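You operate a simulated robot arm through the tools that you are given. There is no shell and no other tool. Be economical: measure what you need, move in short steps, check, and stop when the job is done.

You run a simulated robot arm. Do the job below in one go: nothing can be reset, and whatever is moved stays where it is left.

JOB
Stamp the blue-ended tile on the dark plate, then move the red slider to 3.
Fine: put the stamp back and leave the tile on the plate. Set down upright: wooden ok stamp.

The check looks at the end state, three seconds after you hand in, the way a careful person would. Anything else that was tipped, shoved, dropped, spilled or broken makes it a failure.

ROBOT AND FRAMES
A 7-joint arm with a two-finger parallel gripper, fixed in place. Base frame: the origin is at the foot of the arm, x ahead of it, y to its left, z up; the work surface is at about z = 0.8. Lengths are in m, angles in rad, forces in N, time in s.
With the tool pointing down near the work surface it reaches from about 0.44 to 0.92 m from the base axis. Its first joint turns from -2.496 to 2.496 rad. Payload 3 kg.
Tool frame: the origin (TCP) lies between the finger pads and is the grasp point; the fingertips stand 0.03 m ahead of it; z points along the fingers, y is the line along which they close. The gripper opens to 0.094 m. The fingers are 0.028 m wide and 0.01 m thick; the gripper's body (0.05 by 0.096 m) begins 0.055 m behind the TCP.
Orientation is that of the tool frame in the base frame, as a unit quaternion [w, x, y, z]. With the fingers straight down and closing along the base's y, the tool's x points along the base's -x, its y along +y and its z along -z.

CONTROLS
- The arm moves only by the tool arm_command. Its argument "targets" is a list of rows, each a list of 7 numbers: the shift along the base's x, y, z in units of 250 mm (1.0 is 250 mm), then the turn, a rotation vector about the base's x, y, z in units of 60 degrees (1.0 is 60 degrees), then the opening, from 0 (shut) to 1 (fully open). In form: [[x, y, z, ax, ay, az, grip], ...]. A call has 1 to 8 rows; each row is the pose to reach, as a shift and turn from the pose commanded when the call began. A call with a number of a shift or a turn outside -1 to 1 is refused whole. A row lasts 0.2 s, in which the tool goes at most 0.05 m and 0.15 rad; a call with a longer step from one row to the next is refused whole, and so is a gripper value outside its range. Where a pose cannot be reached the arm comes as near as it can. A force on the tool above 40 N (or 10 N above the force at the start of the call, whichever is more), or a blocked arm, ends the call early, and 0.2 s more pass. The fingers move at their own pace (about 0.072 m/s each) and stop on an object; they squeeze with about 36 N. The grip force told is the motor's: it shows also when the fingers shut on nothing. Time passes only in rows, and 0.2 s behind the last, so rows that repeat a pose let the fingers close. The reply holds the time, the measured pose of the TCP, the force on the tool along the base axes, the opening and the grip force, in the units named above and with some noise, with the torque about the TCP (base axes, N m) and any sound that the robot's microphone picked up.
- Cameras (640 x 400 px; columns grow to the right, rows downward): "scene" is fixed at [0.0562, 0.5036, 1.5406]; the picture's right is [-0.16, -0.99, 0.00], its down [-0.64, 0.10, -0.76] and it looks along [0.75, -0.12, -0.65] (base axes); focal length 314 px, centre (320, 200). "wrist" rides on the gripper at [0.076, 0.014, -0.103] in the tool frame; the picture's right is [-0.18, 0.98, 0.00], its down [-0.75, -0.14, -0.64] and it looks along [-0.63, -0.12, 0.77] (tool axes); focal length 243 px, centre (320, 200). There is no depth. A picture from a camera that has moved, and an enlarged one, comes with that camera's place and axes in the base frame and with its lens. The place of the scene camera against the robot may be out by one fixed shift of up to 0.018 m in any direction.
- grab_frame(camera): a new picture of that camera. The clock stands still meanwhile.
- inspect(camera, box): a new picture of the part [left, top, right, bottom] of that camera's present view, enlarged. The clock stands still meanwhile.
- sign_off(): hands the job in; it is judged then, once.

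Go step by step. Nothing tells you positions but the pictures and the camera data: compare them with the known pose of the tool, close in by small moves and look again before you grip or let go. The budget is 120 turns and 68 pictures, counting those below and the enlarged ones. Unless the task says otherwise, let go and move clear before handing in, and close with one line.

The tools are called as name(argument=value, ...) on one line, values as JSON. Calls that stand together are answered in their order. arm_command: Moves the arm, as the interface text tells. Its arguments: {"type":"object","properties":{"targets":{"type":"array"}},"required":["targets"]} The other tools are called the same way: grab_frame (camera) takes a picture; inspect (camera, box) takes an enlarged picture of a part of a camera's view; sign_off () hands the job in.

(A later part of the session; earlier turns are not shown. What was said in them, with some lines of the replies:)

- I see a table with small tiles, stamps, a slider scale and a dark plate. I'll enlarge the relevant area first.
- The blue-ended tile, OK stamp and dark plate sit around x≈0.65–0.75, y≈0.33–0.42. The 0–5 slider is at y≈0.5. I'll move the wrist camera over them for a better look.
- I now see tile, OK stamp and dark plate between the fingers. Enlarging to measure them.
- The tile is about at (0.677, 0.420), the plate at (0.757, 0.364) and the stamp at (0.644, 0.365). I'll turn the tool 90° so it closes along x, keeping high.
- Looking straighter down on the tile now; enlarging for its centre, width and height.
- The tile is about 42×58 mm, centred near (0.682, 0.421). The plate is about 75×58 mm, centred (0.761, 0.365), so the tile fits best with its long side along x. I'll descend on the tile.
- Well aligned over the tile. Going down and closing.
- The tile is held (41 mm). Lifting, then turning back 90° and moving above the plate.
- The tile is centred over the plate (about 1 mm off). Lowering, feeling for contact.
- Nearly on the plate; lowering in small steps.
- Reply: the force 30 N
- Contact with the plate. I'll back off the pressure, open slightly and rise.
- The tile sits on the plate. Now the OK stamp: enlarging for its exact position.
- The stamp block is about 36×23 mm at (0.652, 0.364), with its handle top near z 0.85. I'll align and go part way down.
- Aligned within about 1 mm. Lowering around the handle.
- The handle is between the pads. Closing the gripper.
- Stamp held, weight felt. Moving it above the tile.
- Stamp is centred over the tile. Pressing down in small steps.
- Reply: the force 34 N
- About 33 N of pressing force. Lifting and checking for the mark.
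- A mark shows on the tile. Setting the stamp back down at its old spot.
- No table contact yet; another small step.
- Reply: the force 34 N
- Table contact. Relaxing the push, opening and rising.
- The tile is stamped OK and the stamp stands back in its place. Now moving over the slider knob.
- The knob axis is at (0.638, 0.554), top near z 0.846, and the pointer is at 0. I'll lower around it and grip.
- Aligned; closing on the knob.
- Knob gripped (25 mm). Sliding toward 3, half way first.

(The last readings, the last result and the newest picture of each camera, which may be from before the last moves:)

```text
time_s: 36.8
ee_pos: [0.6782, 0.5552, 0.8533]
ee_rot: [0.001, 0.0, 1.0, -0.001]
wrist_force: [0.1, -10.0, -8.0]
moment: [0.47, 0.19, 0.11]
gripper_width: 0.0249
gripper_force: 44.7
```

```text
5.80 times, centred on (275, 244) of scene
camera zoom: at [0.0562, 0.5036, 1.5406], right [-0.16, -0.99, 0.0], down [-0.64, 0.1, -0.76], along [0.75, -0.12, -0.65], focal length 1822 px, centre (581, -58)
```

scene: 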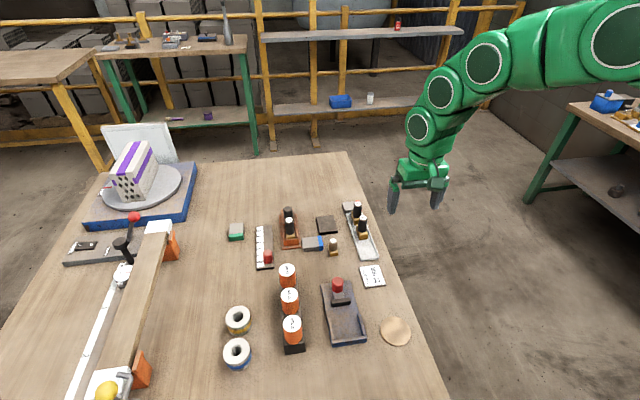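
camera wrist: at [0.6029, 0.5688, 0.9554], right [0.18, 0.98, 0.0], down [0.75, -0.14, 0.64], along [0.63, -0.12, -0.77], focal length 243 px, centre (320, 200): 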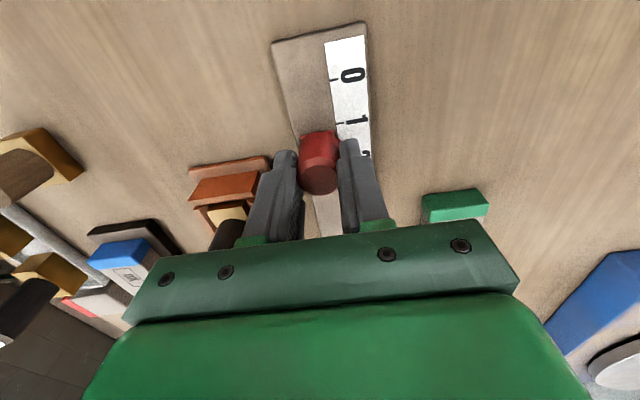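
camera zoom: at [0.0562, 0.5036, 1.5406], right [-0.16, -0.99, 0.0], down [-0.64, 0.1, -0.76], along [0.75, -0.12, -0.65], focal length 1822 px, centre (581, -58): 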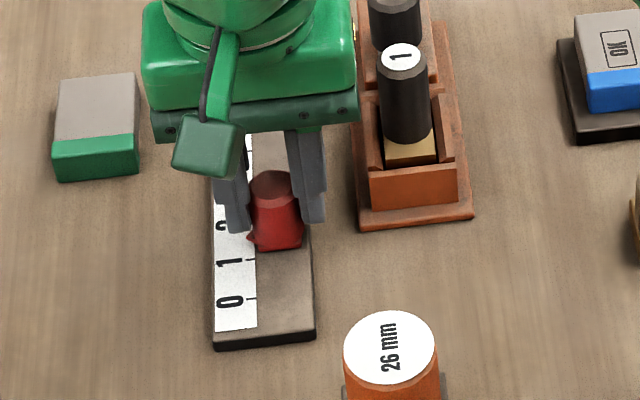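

About 1.6 now, 25 mm per mark. Moving the remaining ~35 mm and relaxing the side load.

arm_command(targets=[[0.04, -0.003, 0, 0, 0, 0, 0.15], [0.08, -0.003, 0, 0, 0, 0, 0.15], [0.12, -0.003, 0, 0, 0, 0, 0.15], [0.14, -0.003, 0, 0, 0, 0, 0.15], [0.14, -0.003, 0, 0, 0, 0, 0.15]])

inspect(camera="wrist", box=[260, 60, 420, 180])

inspect(camera="scene", box=[240, 210, 300, 248])

```text
time_s: 38.0
ee_pos: [0.7125, 0.5549, 0.8531]
ee_rot: [0.0, -0.001, 1.0, -0.001]
wrist_force: [0.4, 1.9, -29.3]
moment: [0.61, 0.43, 0.04]
gripper_width: 0.0252
gripper_force: 45.2
```

```text
3.33 times, centred on (340, 120) of wrist
camera zoom: at [0.6382, 0.5688, 0.9558], right [0.18, 0.98, 0.0], down [0.75, -0.14, 0.64], along [0.63, -0.12, -0.77], focal length 809 px, centre (253, 467)
```

zoom: 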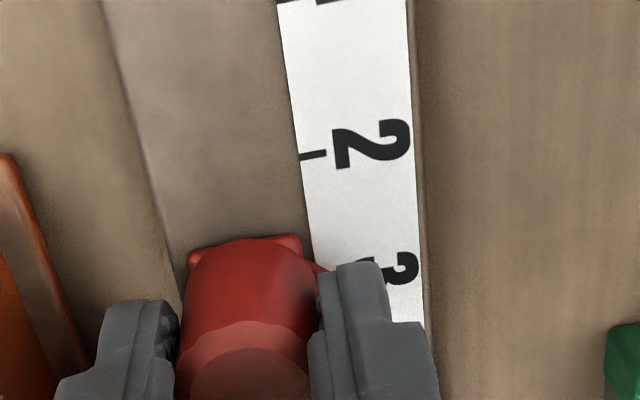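

```text
10.53 times, centred on (270, 229) of scene
camera zoom: at [0.0562, 0.5036, 1.5406], right [-0.16, -0.99, 0.0], down [-0.64, 0.1, -0.76], along [0.75, -0.12, -0.65], focal length 3308 px, centre (846, -105)
```

zoom: 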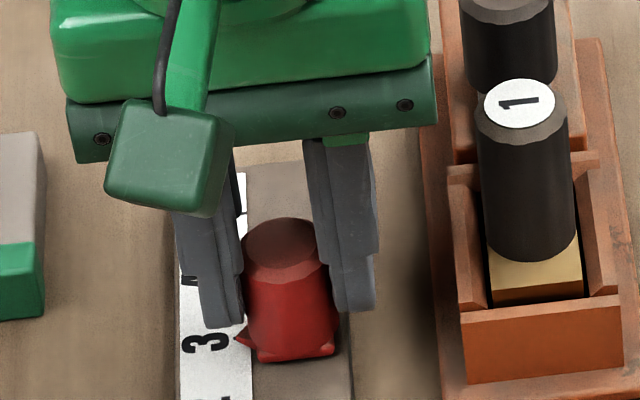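

The pointer is near 3. I'll relax the vertical load, let go and look at it unobstructed.

arm_command(targets=[[0, 0, -0.004, 0, 0, 0, 0.15], [0, 0, -0.004, 0, 0, 0, 0.4], [0, 0, -0.004, 0, 0, 0, 0.5], [0, 0, 0, 0, 0, 0, 0.5], [0, 0, 0.08, 0, 0, 0, 0.5], [0, 0, 0.2, 0, 0, 0, 0.5], [0, 0, 0.32, 0, 0, 0, 0.5]])

grab_frame(camera="wrist")

inspect(camera="wrist", box=[280, 60, 400, 150])

inspect(camera="scene", box=[240, 215, 300, 253])

```text
time_s: 39.6
ee_pos: [0.7128, 0.5522, 0.9132]
ee_rot: [0.0, 0.0, 1.0, -0.001]
wrist_force: [-0.4, -1.2, -0.3]
moment: [0.01, -0.02, 0.02]
gripper_width: 0.0471
gripper_force: 0.1
out of reach, approached as far as the arm can: row 7
```

```text
26 pictures are left
camera wrist: at [0.6375, 0.5656, 1.0156], right [0.18, 0.98, 0.0], down [0.75, -0.14, 0.64], along [0.63, -0.12, -0.77], focal length 243 px, centre (320, 200)
```

wrist: 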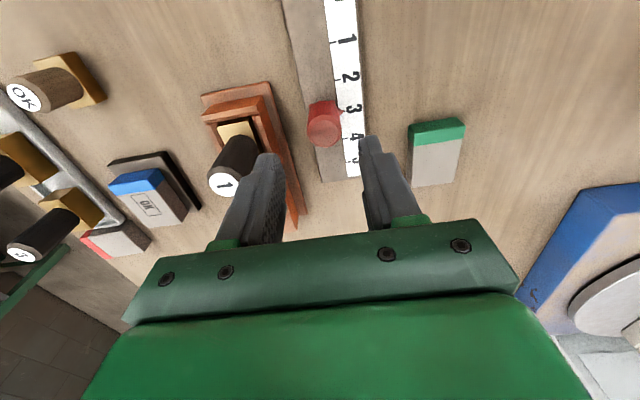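

```text
4.44 times, centred on (340, 105) of wrist
camera zoom: at [0.6375, 0.5656, 1.0156], right [0.18, 0.98, 0.0], down [0.75, -0.14, 0.64], along [0.63, -0.12, -0.77], focal length 1078 px, centre (231, 622)
```

zoom: 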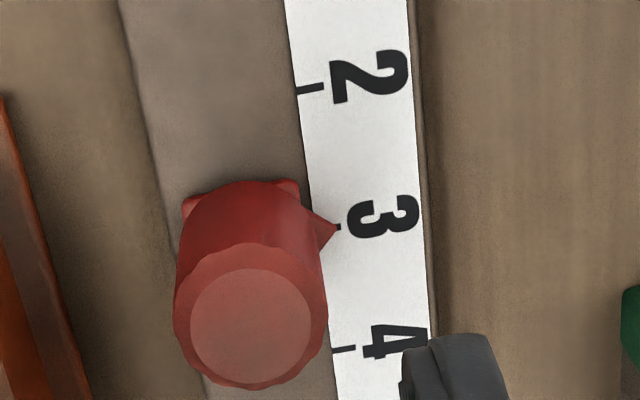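

```text
10.53 times, centred on (270, 234) of scene
camera zoom: at [0.0562, 0.5036, 1.5406], right [-0.16, -0.99, 0.0], down [-0.64, 0.1, -0.76], along [0.75, -0.12, -0.65], focal length 3308 px, centre (846, -158)
```

zoom: 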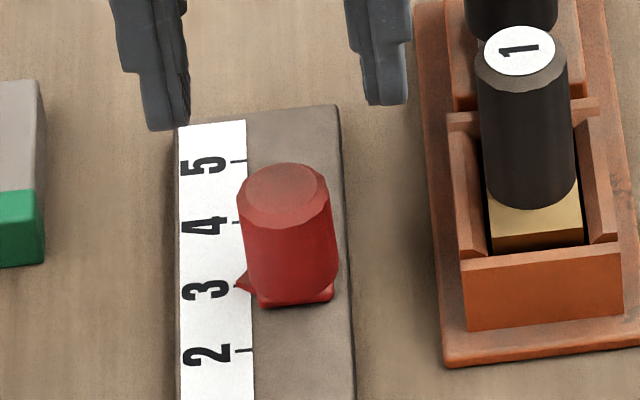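

The pointer stands at the 3 mark in both views. Moving clear and taking a last look at the whole scene.

arm_command(targets=[[-0.1, 0, 0.06, 0, 0, 0, 0.5], [-0.22, 0, 0.2, 0, 0, 0, 0.5], [-0.36, 0, 0.36, 0, 0, 0, 0.5], [-0.52, 0, 0.46, 0, 0, 0, 0.5], [-0.68, 0, 0.5, 0, 0, 0, 0.5], [-0.68, 0, 0.5, 0, 0, 0, 0.5]])

grab_frame(camera="scene")

inspect(camera="scene", box=[220, 190, 400, 302])

```text
refused: row 3 steps farther than a row can; nothing moved
```

```text
23 pictures are left
```

scene: 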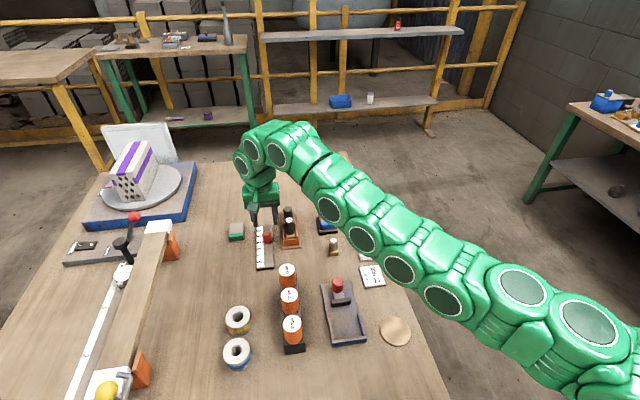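

```text
3.56 times, centred on (310, 246) of scene
camera zoom: at [0.0562, 0.5036, 1.5406], right [-0.16, -0.99, 0.0], down [-0.64, 0.1, -0.76], along [0.75, -0.12, -0.65], focal length 1117 px, centre (356, 36)
```

zoom: 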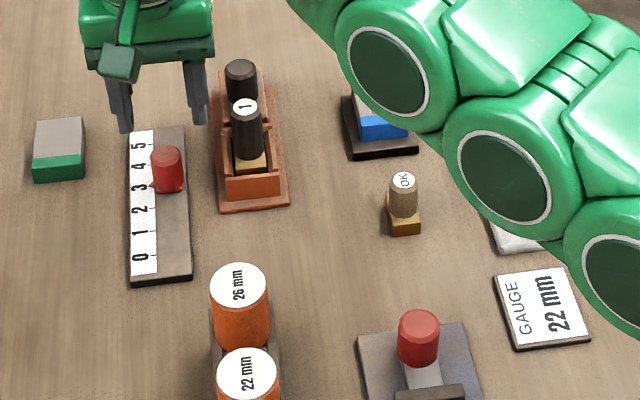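

That move was refused because one step was too long. I'll use shorter steps.

arm_command(targets=[[-0.08, 0, 0.08, 0, 0, 0, 0.5], [-0.18, 0, 0.18, 0, 0, 0, 0.5], [-0.28, 0, 0.28, 0, 0, 0, 0.5], [-0.4, 0, 0.36, 0, 0, 0, 0.5], [-0.52, 0, 0.44, 0, 0, 0, 0.5], [-0.64, 0, 0.5, 0, 0, 0, 0.5], [-0.64, 0, 0.5, 0, 0, 0, 0.5]])

inspect(camera="scene", box=[220, 190, 400, 302])

grab_frame(camera="wrist")

```text
time_s: 41.2
ee_pos: [0.5545, 0.5537, 1.0405]
ee_rot: [0.0, 0.0, 1.0, 0.0]
wrist_force: [-1.3, -0.2, -0.5]
moment: [-0.01, -0.02, 0.0]
gripper_width: 0.0469
gripper_force: 0.0
```

```text
3.56 times, centred on (310, 246) of scene
camera zoom: at [0.0562, 0.5036, 1.5406], right [-0.16, -0.99, 0.0], down [-0.64, 0.1, -0.76], along [0.75, -0.12, -0.65], focal length 1117 px, centre (356, 36)
```

zoom: 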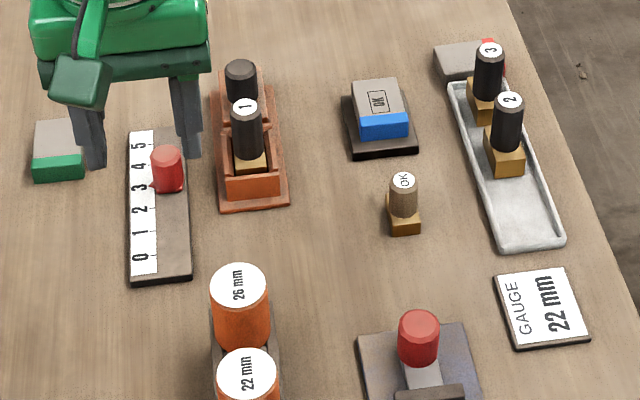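

```text
20 pictures are left
camera wrist: at [0.4787, 0.5674, 1.1429], right [0.18, 0.98, 0.0], down [0.75, -0.14, 0.64], along [0.63, -0.12, -0.77], focal length 243 px, centre (320, 200)
```

wrist: 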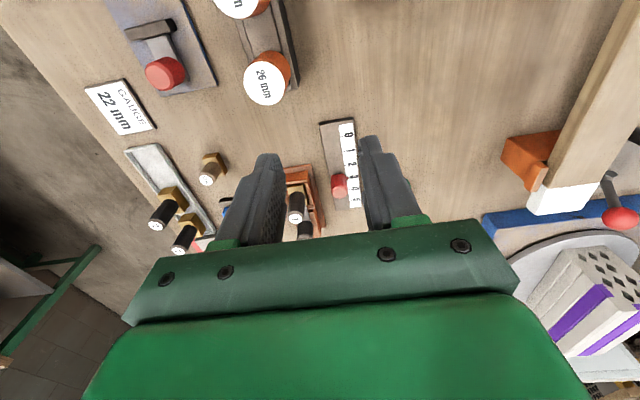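

The stamped tile is on the plate, the stamp stands upright in its old place, the slider is at 3, and nothing else has moved. Handing in.

sign_off()

```text
The job is handed in.
```

The blue-ended tile is stamped OK and left on the dark plate, the OK stamp is back upright in its place, and the red slider is at 3.
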